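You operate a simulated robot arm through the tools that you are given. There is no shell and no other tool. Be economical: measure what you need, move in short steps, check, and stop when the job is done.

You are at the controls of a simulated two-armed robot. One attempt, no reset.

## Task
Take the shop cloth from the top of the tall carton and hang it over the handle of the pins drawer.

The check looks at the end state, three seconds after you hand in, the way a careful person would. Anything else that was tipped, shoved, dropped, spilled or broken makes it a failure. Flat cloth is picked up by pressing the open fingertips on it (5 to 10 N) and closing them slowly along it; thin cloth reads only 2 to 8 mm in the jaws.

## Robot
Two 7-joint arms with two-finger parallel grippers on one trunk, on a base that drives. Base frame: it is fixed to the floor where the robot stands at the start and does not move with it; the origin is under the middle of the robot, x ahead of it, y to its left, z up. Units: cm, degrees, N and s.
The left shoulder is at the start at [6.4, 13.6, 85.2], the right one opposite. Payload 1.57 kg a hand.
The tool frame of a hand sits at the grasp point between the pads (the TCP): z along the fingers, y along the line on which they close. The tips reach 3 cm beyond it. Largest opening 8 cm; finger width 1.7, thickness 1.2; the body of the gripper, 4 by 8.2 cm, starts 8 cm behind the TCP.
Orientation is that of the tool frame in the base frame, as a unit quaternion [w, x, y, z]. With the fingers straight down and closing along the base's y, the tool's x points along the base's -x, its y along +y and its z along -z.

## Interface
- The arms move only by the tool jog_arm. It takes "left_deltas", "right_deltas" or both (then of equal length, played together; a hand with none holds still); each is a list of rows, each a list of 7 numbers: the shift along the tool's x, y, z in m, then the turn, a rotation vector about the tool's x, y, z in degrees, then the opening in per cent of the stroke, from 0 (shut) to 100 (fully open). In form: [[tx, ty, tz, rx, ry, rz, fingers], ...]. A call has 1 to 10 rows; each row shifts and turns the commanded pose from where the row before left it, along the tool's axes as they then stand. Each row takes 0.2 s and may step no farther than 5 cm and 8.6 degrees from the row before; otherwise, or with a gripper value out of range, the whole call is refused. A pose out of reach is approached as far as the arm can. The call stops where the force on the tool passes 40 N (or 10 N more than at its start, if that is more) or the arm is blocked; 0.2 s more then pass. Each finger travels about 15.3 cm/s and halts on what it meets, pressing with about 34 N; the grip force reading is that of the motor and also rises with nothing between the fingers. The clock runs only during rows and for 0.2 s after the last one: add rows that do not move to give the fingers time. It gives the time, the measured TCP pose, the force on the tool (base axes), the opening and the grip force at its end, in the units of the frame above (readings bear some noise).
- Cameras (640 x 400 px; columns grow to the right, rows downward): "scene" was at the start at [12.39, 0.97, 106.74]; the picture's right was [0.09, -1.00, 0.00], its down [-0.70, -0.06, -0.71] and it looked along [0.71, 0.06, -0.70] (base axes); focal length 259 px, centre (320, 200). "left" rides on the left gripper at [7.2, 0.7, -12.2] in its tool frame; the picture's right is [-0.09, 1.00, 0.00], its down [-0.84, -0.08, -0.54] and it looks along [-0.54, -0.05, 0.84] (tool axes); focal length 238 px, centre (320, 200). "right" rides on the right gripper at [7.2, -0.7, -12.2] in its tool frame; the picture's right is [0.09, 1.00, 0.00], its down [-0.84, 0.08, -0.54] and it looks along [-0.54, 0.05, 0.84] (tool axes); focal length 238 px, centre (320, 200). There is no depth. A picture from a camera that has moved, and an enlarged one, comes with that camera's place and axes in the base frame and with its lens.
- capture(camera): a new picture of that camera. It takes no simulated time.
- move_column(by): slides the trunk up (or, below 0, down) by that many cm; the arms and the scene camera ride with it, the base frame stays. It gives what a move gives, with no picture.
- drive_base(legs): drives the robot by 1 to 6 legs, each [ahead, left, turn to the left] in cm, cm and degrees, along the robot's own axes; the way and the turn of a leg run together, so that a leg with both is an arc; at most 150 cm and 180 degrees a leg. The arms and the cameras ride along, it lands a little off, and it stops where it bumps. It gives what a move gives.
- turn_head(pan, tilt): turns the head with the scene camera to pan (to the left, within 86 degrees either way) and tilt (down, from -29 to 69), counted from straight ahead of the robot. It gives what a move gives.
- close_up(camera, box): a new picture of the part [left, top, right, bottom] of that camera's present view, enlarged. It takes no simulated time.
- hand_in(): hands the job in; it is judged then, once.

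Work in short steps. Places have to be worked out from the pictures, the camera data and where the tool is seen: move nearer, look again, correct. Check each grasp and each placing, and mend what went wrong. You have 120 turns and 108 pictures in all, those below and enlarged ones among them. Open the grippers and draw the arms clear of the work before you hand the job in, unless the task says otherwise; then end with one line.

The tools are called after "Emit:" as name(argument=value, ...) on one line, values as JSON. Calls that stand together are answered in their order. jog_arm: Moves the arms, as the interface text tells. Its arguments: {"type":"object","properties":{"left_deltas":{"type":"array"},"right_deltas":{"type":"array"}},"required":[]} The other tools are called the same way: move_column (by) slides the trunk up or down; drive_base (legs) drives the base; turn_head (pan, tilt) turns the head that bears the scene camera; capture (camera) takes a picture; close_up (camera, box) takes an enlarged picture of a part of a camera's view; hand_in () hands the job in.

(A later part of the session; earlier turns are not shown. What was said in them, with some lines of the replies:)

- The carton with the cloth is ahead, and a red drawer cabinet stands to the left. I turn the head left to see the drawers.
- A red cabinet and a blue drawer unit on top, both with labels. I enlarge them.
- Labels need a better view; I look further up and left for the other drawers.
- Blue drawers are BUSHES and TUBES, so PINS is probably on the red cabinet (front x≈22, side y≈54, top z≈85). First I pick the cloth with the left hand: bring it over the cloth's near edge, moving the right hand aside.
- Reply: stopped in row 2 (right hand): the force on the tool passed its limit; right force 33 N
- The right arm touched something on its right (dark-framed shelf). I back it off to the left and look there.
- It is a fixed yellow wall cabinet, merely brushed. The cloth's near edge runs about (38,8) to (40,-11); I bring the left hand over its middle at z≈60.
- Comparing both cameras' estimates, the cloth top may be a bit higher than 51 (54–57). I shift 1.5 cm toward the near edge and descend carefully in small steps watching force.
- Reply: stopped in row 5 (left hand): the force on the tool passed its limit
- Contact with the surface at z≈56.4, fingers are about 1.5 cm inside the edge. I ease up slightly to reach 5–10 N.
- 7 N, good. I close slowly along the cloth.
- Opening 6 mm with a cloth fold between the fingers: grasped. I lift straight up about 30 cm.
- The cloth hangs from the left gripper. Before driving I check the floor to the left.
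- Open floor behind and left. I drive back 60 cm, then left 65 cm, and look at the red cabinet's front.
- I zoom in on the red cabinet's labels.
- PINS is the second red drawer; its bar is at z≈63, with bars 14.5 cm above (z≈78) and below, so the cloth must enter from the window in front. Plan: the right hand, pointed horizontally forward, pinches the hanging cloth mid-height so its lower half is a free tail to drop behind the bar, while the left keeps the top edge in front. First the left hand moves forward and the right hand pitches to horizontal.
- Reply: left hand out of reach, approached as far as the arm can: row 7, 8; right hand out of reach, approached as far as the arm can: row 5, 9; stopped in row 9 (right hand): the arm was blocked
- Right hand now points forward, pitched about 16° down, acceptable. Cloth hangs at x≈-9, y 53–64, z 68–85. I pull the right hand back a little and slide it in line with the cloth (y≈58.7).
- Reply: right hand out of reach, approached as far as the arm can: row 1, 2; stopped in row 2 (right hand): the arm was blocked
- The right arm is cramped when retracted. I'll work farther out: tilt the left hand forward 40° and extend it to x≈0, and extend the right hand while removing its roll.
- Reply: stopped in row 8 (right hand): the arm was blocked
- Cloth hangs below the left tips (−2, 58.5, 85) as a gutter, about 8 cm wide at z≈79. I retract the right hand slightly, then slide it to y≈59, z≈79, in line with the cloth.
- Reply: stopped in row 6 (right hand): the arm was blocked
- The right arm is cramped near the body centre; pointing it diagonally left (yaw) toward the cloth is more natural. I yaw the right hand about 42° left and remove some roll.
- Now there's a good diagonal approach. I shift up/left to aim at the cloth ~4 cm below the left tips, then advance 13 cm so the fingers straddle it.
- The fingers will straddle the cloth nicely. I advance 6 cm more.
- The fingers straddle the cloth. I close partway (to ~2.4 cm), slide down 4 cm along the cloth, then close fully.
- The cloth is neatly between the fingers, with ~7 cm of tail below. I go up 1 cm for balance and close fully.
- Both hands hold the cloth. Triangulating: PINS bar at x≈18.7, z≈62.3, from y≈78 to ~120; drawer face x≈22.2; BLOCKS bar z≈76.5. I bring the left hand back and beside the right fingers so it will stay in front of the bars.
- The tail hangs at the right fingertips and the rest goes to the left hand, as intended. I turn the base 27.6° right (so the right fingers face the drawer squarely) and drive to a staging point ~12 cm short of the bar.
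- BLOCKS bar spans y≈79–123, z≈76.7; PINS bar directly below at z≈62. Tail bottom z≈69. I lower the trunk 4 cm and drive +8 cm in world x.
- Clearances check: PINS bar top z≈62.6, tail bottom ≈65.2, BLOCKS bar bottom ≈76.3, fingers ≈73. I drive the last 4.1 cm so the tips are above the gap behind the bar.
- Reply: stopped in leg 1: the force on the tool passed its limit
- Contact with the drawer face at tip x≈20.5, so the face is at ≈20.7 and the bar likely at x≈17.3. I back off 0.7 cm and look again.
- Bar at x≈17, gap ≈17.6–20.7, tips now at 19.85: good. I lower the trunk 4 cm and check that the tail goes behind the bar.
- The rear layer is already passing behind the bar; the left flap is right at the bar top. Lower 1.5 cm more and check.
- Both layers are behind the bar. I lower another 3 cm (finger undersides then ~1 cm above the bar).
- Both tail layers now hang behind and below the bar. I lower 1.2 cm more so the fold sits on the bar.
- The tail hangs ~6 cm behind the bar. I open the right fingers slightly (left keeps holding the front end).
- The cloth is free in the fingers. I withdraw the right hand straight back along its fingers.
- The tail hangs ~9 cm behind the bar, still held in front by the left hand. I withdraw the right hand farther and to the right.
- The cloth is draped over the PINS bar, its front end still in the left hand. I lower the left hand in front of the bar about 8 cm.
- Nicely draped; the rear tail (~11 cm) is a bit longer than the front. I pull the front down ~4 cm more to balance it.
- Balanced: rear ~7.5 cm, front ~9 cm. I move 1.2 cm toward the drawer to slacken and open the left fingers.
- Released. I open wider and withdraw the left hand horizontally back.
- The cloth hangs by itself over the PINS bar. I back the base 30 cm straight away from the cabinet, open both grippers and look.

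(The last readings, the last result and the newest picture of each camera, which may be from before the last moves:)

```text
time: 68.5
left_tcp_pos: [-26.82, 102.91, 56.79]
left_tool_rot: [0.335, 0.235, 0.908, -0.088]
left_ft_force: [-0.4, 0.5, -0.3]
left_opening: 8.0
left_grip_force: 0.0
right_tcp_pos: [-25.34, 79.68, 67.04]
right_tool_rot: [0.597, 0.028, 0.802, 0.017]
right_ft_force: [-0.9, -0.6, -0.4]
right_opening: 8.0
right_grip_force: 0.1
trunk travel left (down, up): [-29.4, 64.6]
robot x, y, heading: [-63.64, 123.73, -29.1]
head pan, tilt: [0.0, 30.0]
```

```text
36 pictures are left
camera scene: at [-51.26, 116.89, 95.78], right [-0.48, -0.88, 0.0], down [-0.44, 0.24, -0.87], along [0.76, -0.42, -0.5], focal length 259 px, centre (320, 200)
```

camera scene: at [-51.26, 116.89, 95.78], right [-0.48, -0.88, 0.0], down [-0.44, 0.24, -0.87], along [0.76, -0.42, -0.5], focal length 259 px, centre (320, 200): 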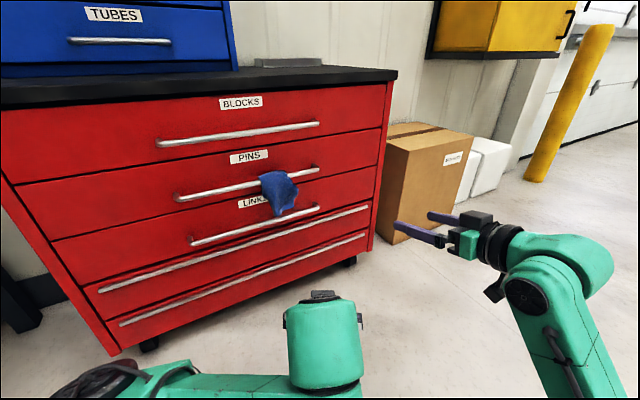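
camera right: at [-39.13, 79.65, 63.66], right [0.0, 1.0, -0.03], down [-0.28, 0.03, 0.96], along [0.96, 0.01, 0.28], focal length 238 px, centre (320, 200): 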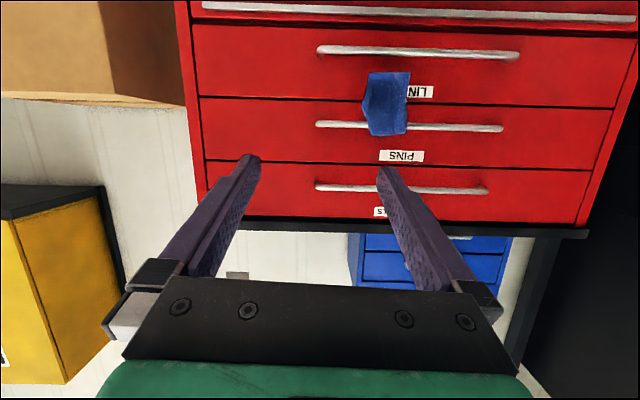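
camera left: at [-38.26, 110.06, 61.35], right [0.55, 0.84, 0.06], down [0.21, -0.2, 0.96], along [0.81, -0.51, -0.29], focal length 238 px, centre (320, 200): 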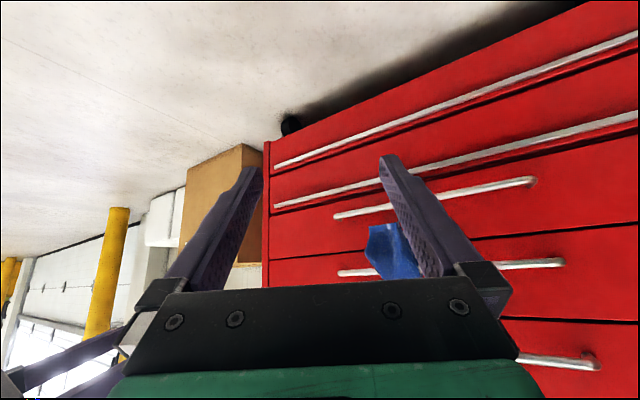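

The cloth hangs on the PINS handle, drawers shut, carton undisturbed. One close-up to confirm.

Emit:
close_up(camera="scene", box=[200, 140, 340, 230])

```text
4.44 times, centred on (270, 185) of scene
camera zoom: at [-51.26, 116.89, 95.78], right [-0.48, -0.88, 0.0], down [-0.44, 0.24, -0.87], along [0.76, -0.42, -0.5], focal length 1150 px, centre (542, 267)
```

zoom: 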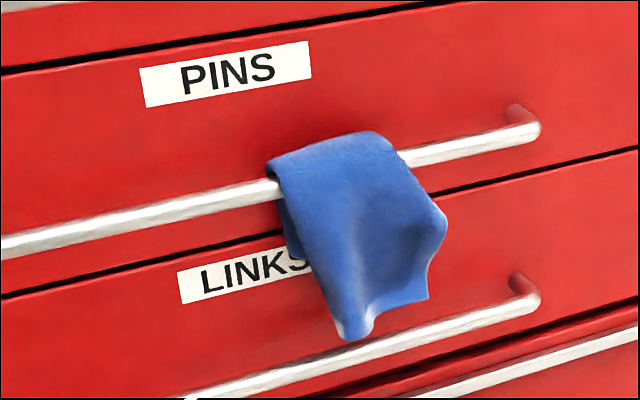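

The cloth is draped over the PINS bar with material on both sides and is steady, the grippers are open and the arms clear. I hand in.

Emit:
hand_in()

```text
The job is handed in.
```

The shop cloth now hangs over the handle of the PINS drawer, with cloth on both sides of the bar. The grippers are open, the arms are clear and the job is handed in; the right arm brushed the fixed yellow wall cabinet early on, with no visible effect.
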